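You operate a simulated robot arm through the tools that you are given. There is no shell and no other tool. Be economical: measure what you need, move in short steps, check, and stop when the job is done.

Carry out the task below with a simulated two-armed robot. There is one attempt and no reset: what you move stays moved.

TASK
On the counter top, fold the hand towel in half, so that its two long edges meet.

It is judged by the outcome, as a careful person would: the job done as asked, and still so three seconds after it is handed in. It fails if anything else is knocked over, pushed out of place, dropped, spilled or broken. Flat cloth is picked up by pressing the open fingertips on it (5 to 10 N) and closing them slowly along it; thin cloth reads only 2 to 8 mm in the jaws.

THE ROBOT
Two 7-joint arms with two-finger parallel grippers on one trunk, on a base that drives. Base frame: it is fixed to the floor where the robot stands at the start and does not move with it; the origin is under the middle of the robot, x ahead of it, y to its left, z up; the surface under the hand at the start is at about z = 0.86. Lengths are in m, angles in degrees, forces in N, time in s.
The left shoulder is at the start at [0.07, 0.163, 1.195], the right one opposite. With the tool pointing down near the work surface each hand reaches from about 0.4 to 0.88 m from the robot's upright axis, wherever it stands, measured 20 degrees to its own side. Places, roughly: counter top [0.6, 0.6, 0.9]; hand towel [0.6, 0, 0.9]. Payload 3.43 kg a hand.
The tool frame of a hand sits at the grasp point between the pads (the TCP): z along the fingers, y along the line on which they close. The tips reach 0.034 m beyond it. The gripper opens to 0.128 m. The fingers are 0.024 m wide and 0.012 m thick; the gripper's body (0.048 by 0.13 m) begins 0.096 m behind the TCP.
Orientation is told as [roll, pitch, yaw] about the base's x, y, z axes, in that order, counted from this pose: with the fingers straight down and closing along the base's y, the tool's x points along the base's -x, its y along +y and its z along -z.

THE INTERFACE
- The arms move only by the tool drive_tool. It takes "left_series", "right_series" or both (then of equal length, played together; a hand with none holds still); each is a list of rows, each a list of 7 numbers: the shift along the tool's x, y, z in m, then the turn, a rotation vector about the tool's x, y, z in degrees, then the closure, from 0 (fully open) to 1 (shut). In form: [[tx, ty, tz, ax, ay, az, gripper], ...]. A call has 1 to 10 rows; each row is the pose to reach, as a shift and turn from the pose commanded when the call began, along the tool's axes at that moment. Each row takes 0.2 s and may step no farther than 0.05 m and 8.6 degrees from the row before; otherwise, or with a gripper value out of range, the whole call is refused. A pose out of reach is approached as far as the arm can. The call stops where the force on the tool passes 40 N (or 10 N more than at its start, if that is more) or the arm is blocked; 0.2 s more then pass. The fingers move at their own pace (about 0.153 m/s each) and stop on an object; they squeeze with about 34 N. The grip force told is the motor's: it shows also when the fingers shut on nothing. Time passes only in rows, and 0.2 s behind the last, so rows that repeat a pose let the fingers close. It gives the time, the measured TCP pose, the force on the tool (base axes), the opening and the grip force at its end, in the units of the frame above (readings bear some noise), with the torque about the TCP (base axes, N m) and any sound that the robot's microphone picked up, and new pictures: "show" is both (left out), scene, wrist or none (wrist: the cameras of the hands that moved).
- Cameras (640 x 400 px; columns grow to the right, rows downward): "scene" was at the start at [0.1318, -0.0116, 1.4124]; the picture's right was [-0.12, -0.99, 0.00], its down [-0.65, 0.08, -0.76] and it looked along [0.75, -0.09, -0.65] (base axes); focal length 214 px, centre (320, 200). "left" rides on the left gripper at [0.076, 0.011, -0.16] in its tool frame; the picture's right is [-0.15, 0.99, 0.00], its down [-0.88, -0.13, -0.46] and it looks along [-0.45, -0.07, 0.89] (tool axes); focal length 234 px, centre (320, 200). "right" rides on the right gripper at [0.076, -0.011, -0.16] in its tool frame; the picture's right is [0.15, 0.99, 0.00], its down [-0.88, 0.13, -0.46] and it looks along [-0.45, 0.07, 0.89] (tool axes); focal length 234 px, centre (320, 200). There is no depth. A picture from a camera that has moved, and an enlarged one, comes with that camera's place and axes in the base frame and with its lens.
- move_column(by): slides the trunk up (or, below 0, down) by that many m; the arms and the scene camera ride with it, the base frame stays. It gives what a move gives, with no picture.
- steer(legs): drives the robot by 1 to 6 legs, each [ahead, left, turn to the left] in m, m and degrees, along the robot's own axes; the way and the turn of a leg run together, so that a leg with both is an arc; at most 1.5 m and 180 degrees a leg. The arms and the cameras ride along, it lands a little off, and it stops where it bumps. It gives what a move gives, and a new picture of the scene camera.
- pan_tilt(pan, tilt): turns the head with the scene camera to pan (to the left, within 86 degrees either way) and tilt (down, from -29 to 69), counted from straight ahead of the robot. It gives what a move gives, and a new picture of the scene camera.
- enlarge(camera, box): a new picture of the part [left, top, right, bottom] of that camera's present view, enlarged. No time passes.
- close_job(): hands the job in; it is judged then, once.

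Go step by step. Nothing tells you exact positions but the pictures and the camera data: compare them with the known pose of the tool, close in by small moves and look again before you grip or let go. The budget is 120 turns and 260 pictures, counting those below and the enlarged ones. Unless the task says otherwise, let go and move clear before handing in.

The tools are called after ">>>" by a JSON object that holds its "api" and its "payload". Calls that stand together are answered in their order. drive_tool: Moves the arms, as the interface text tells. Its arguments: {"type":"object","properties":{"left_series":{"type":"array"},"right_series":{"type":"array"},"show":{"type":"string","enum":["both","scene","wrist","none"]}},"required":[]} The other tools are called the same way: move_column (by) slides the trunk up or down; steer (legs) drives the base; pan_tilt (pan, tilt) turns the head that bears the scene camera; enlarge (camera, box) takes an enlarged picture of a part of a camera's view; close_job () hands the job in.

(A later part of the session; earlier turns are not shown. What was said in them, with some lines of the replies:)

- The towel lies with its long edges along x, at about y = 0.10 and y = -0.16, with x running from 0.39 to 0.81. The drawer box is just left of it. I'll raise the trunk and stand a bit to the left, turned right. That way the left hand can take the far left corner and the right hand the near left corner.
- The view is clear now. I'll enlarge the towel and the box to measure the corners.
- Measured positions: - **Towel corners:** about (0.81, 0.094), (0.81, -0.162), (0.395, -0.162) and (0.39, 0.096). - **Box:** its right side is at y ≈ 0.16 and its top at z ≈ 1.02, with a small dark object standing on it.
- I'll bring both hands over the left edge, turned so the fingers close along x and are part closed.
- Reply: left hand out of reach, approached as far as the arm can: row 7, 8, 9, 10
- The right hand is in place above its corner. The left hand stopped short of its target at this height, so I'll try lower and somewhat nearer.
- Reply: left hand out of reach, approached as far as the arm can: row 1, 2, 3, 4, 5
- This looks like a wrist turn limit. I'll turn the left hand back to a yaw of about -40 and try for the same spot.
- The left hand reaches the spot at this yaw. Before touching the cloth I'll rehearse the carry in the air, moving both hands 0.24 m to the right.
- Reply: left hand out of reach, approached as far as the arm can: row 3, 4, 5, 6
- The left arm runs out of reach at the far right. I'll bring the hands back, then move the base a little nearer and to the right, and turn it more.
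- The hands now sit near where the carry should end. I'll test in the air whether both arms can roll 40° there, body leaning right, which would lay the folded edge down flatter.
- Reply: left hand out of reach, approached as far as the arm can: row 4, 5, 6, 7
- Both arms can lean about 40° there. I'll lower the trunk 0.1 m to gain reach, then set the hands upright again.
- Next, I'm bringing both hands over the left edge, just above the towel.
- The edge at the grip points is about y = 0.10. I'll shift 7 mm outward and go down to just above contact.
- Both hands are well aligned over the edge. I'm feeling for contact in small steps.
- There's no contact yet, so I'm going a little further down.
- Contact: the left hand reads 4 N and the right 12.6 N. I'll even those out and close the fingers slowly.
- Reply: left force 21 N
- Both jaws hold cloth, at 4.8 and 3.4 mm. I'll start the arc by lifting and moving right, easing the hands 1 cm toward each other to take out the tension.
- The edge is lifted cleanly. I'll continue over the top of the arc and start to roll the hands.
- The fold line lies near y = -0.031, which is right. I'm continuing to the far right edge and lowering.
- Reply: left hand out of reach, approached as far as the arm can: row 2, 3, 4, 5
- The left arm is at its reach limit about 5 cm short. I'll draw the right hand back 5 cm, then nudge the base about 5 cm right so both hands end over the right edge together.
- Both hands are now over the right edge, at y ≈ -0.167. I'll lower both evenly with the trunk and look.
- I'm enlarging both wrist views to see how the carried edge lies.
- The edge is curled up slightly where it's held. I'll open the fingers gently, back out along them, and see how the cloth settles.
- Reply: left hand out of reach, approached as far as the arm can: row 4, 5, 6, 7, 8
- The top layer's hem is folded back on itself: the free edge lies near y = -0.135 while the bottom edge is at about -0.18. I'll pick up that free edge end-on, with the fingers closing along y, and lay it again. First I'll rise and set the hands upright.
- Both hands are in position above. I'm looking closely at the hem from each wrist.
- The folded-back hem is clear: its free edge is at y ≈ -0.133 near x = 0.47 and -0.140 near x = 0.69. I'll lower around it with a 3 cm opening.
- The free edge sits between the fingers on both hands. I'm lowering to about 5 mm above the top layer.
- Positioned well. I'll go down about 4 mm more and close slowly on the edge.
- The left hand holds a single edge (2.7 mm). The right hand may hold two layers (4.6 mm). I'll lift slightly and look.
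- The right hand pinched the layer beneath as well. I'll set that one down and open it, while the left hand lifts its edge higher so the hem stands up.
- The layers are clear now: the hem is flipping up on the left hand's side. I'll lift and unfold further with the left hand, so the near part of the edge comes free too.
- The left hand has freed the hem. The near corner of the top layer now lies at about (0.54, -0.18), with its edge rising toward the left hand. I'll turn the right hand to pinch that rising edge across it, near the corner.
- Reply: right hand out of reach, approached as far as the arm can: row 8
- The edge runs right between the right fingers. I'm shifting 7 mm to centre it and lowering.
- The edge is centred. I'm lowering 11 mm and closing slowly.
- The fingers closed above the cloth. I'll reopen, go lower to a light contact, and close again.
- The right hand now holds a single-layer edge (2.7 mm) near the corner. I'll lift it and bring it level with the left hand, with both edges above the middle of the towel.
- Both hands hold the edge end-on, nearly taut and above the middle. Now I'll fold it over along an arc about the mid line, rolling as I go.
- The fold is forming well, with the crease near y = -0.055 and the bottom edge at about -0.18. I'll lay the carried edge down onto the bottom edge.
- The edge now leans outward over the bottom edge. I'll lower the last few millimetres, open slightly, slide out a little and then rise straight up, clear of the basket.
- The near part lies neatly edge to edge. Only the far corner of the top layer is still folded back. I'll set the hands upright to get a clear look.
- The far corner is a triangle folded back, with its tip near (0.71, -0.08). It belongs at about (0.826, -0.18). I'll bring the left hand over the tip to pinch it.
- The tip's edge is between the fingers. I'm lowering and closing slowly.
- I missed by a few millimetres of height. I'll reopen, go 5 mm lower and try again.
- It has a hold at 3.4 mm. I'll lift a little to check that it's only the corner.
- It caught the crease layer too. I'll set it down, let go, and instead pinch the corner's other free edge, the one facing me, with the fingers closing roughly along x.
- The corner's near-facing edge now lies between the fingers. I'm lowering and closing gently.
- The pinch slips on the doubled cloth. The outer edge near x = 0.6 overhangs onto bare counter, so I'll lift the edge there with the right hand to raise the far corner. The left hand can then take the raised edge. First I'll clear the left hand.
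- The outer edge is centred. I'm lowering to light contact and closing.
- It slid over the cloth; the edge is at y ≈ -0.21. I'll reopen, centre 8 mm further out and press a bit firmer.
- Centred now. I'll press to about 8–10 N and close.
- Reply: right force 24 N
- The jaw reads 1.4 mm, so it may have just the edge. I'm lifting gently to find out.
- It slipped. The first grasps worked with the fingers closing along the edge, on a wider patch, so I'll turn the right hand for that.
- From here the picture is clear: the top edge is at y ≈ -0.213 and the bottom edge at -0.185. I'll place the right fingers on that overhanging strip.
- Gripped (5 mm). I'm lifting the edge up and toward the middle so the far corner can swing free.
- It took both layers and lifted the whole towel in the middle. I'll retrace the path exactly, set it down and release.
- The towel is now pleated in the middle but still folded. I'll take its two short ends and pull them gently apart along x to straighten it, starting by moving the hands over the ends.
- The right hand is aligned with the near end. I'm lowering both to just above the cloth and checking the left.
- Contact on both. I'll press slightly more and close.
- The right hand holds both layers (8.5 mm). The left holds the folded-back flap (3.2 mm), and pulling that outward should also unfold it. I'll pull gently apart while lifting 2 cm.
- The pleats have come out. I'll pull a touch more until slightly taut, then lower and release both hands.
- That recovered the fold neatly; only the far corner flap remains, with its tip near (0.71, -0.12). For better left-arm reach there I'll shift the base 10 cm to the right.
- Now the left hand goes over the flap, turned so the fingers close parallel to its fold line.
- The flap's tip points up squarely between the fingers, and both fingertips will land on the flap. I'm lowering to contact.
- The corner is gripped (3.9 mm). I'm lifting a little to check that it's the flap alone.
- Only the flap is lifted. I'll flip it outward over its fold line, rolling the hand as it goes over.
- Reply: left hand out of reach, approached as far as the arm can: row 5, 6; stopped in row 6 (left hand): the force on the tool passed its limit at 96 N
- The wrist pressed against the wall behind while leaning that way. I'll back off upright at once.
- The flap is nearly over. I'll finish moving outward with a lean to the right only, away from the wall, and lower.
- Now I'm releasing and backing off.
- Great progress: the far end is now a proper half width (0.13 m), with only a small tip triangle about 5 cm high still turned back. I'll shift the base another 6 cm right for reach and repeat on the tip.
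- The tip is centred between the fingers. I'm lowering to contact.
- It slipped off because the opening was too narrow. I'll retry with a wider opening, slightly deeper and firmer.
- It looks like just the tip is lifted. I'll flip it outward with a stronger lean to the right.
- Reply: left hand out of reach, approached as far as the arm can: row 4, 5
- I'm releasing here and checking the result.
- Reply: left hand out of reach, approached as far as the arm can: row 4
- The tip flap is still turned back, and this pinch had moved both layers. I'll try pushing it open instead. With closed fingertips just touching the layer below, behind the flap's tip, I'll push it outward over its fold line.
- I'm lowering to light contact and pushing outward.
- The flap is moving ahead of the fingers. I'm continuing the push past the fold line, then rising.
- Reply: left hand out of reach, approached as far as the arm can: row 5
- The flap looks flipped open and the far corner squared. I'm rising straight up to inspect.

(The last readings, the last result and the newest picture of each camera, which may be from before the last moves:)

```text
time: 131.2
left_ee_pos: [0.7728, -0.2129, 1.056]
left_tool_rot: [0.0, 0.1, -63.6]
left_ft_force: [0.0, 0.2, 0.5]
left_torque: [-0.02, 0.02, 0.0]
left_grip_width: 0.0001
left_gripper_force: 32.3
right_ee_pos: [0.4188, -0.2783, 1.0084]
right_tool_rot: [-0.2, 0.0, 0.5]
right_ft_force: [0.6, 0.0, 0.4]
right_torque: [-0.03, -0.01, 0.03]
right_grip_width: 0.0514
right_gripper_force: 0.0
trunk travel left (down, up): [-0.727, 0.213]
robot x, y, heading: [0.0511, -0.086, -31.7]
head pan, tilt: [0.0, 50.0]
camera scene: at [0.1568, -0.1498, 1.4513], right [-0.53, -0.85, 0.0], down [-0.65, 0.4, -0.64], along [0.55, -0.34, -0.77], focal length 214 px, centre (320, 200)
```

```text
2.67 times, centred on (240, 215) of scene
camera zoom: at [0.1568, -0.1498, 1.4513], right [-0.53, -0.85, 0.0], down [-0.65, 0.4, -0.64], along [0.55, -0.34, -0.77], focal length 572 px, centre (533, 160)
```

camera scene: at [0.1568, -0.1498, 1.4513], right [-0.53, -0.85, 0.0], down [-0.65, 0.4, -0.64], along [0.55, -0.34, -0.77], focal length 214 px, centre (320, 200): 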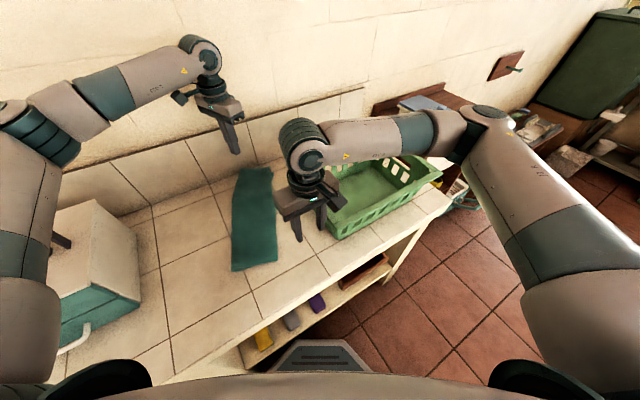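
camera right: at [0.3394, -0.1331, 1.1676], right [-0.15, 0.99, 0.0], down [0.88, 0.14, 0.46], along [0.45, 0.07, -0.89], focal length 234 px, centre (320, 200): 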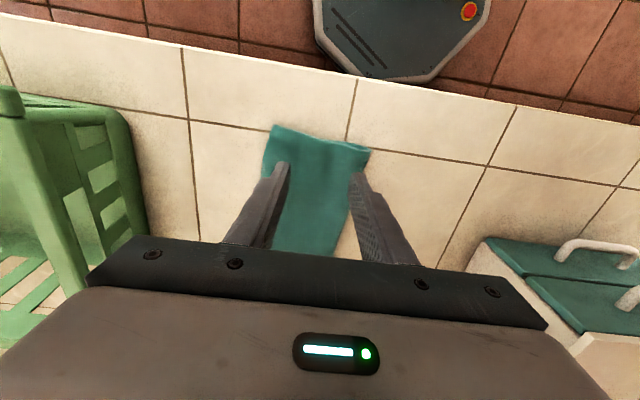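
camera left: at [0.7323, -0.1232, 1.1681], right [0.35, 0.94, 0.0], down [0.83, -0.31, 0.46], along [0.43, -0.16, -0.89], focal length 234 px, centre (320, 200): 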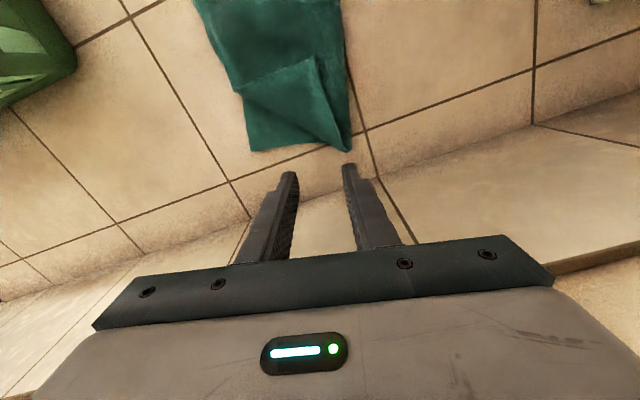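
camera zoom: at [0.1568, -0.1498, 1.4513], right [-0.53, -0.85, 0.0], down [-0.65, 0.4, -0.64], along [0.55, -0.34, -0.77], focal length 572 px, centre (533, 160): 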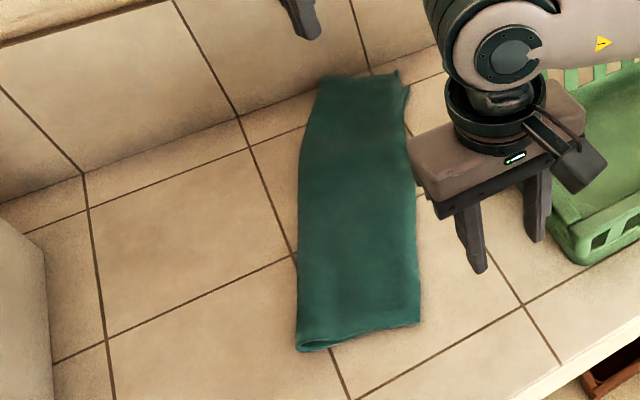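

The towel is now a clean half-width strip. I'll move both hands clear to check how well the long edges meet along the outer side.

>>> {"api": "drive_tool", "payload": {"left_series": [[0.03, -0.01, 0, 0, 0, 0, 1], [0.06, -0.02, 0, 0, 0, 0, 1], [0.09, -0.03, 0, 0, 0, 0, 0.9], [0.12, -0.04, 0, 0, 0, 0, 0.8], [0.15, -0.05, 0, 0, 0, 0, 0.7]], "right_series": [[0, 0, -0.04, 0, 0, 0, 0.6], [0, 0, -0.08, 0, 0, 0, 0.6], [0, -0.03, -0.12, 0, 0, 0, 0.6], [0, -0.06, -0.15, 0, 0, 0, 0.6], [0, -0.09, -0.15, 0, 0, 0, 0.6]], "show": "none"}}

>>> {"api": "enlarge", "payload": {"camera": "left", "box": [0, 0, 640, 280]}}

>>> {"api": "enlarge", "payload": {"camera": "scene", "box": [200, 150, 310, 280]}}

```text
time: 132.4
left_ee_pos: [0.6583, -0.1057, 1.0569]
left_tool_rot: [0.0, 0.1, -63.6]
left_ft_force: [0.1, 0.8, -0.4]
left_torque: [0.02, -0.03, 0.01]
left_grip_width: 0.0381
left_gripper_force: 0.1
right_ee_pos: [0.4182, -0.3671, 1.1566]
right_tool_rot: [0.0, -0.1, 0.4]
right_ft_force: [0.3, -0.2, 0.9]
right_torque: [0.03, 0.0, 0.01]
right_grip_width: 0.0512
right_gripper_force: 0.0
trunk travel left (down, up): [-0.727, 0.213]
robot x, y, heading: [0.054, -0.085, -31.5]
head pan, tilt: [0.0, 50.0]
```

```text
1.00 times, centred on (320, 140) of left (not enlarged: the box is as wide or as high as the picture)
camera zoom: at [0.6334, -0.0321, 1.218], right [0.95, 0.31, 0.0], down [0.27, -0.85, 0.45], along [0.14, -0.43, -0.89], focal length 234 px, centre (320, 260)
```

zoom: 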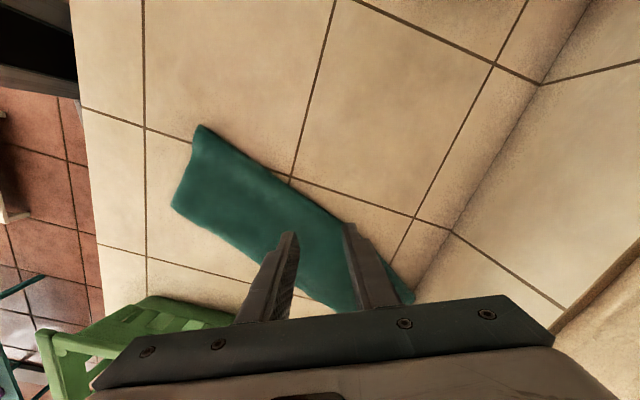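

```text
3.08 times, centred on (255, 215) of scene
camera zoom: at [0.1565, -0.1519, 1.4512], right [-0.52, -0.85, 0.0], down [-0.65, 0.4, -0.64], along [0.55, -0.34, -0.77], focal length 660 px, centre (520, 154)
```

zoom: 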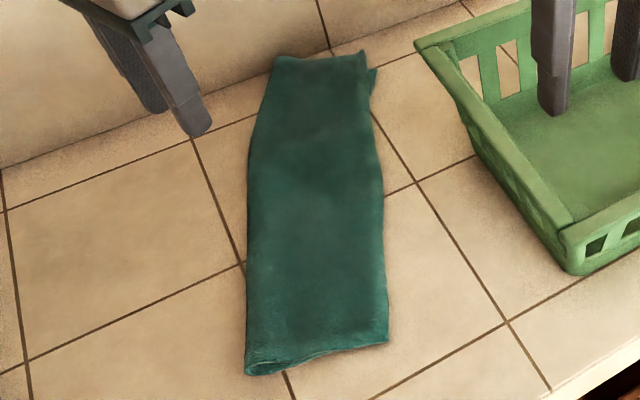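

>>> {"api": "enlarge", "payload": {"camera": "right", "box": [300, 0, 640, 260]}}

>>> {"api": "enlarge", "payload": {"camera": "scene", "box": [240, 155, 280, 190]}}

```text
1.54 times, centred on (470, 130) of right
camera zoom: at [0.342, -0.38, 1.3158], right [-0.15, 0.99, 0.0], down [0.88, 0.14, 0.46], along [0.45, 0.07, -0.89], focal length 360 px, centre (89, 308)
```

zoom: 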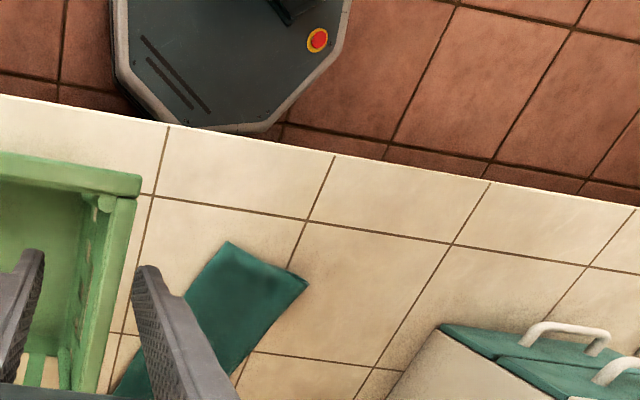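

```text
11.43 times, centred on (260, 172) of scene
camera zoom: at [0.1565, -0.1519, 1.4512], right [-0.52, -0.85, 0.0], down [-0.65, 0.4, -0.64], along [0.55, -0.34, -0.77], focal length 2451 px, centre (1006, 514)
```

zoom: 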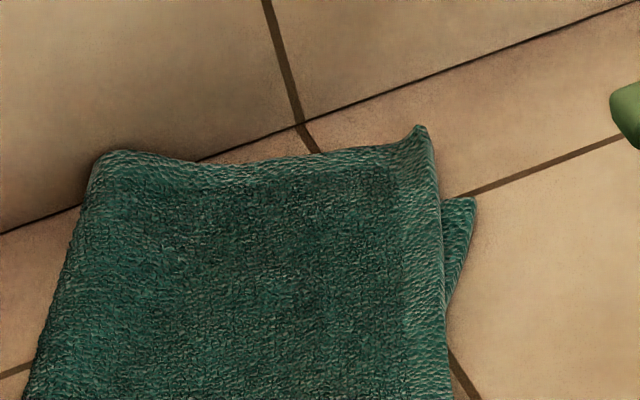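

The fold looks good overall. The far corners are about 1–2 cm apart, and I want to see whether the top layer overhangs along the middle. I'll use the right wrist camera from the outer side.

>>> {"api": "drive_tool", "payload": {"right_series": [[-0.016, 0.02, 0.0, -7, 0, 0, 0.6], [-0.033, 0.04, 0.01, -14, 0, 0, 0.6], [-0.05, 0.06, 0.03, -21, 0, 0, 0.6], [-0.066, 0.08, 0.05, -28, 0, 0, 0.6], [-0.082, 0.097, 0.077, -35, 0, 0, 0.6]], "show": "none"}}

>>> {"api": "enlarge", "payload": {"camera": "right", "box": [160, 60, 480, 280]}}

```text
time: 133.7
left_ee_pos: [0.6591, -0.1064, 1.0573]
left_tool_rot: [0.0, 0.2, -63.6]
left_ft_force: [0.0, 0.3, -0.1]
left_torque: [0.03, 0.03, 0.01]
left_grip_width: 0.0384
left_gripper_force: 0.1
right_ee_pos: [0.5009, -0.2734, 1.0813]
right_tool_rot: [35.1, 0.0, 0.5]
right_ft_force: [0.3, -1.0, 0.7]
right_torque: [-0.02, -0.01, 0.03]
right_grip_width: 0.0512
right_gripper_force: 0.1
trunk travel left (down, up): [-0.727, 0.213]
robot x, y, heading: [0.0459, -0.0858, -31.9]
head pan, tilt: [0.0, 50.0]
```

```text
1.82 times, centred on (320, 170) of right
camera zoom: at [0.4251, -0.3755, 1.2043], right [-0.15, 0.81, 0.57], down [0.88, -0.15, 0.45], along [0.45, 0.57, -0.69], focal length 426 px, centre (320, 254)
```

zoom: 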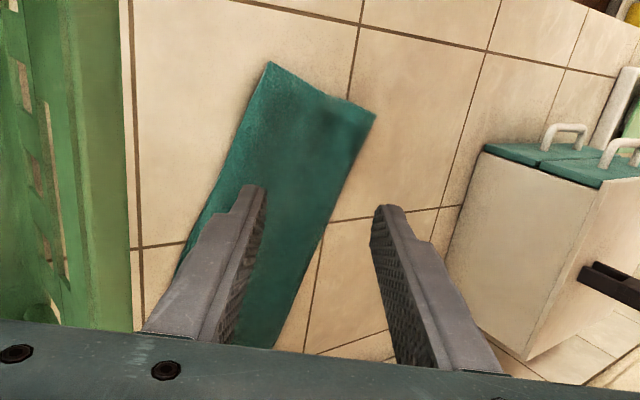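

>>> {"api": "enlarge", "payload": {"camera": "right", "box": [235, 90, 325, 200]}}

```text
3.64 times, centred on (280, 145) of right
camera zoom: at [0.4251, -0.3755, 1.2043], right [-0.15, 0.81, 0.57], down [0.88, -0.15, 0.45], along [0.45, 0.57, -0.69], focal length 852 px, centre (466, 400)
```

zoom: 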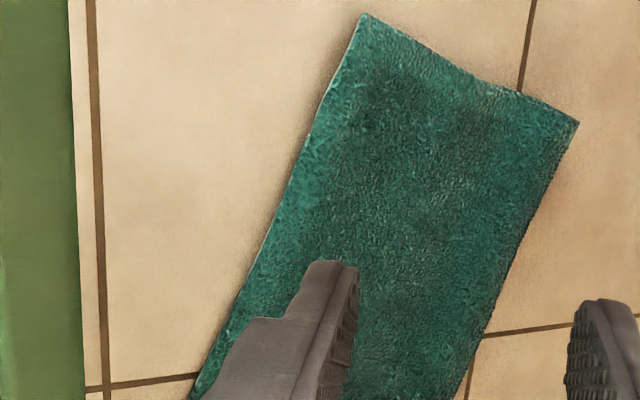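

The outline is about 0.13 m wide at the ends and 0.14 m in the middle, so by my estimate the long edges meet to within about 1–2 cm along their length. The cloth lies flat, and the basket and box look where they were. I'll raise both hands clear and take a last look.

>>> {"api": "move_column", "payload": {"by": 0.12}}

>>> {"api": "pan_tilt", "payload": {"pan": 10, "tilt": 48}}

```text
time: 135.2
left_ee_pos: [0.6594, -0.1044, 1.1782]
left_tool_rot: [0.0, 0.2, -63.6]
left_ft_force: [0.3, 0.6, -0.5]
left_torque: [-0.04, 0.02, 0.0]
left_grip_width: 0.0384
left_gripper_force: 0.0
right_ee_pos: [0.5, -0.273, 1.2008]
right_tool_rot: [35.0, -0.1, 0.4]
right_ft_force: [0.0, -1.1, -0.3]
right_torque: [0.02, -0.04, 0.02]
right_grip_width: 0.0513
right_gripper_force: 0.0
trunk travel left (down, up): [-0.847, 0.093]
robot x, y, heading: [0.0513, -0.084, -31.8]
head pan, tilt: [0.0, 50.0]
```

```text
time: 135.9
left_ee_pos: [0.6592, -0.1056, 1.1764]
left_tool_rot: [-0.1, 0.2, -63.6]
left_ft_force: [-0.9, -0.6, 0.0]
left_torque: [-0.02, 0.01, 0.02]
left_grip_width: 0.0384
left_gripper_force: 0.0
right_ee_pos: [0.5005, -0.2727, 1.201]
right_tool_rot: [35.0, 0.1, 0.4]
right_ft_force: [-0.6, -0.4, 0.1]
right_torque: [-0.02, -0.01, -0.01]
right_grip_width: 0.0512
right_gripper_force: 0.1
trunk travel left (down, up): [-0.847, 0.093]
robot x, y, heading: [0.0515, -0.0813, -31.6]
head pan, tilt: [10.0, 48.0]
camera scene: at [0.165, -0.1404, 1.5738], right [-0.37, -0.93, 0.0], down [-0.69, 0.27, -0.67], along [0.62, -0.25, -0.74], focal length 214 px, centre (320, 200)
```

scene: 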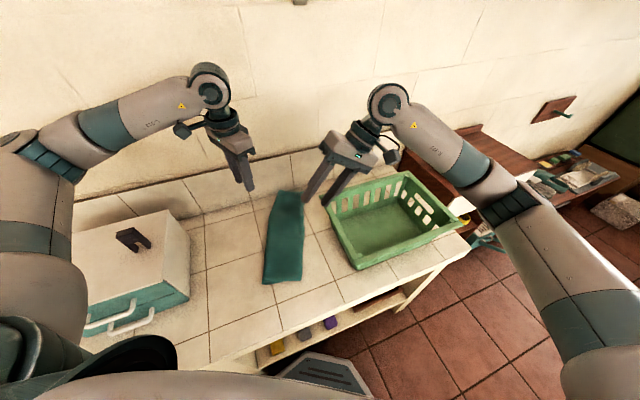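

The towel lies flat and folded in half lengthwise, both hands are clear of it, and the basket and the box with its small object look undisturbed. I'm handing in.

>>> {"api": "close_job", "payload": {}}

```text
The job is handed in.
```

The hand towel is folded in half lengthwise on the counter and lies flat, but its long edges don't line up exactly: I estimate they are within about 1–2 cm along most of their length. At the far end, the top corner is also about 2 cm off along the towel's length.

The towel ended up turned about 20° from where it started, with its far end close to the wall. During the work the left wrist once pressed hard against the wall (96 N), and I backed it off. In the last picture the basket, and the box with the small object on it, look undisturbed.
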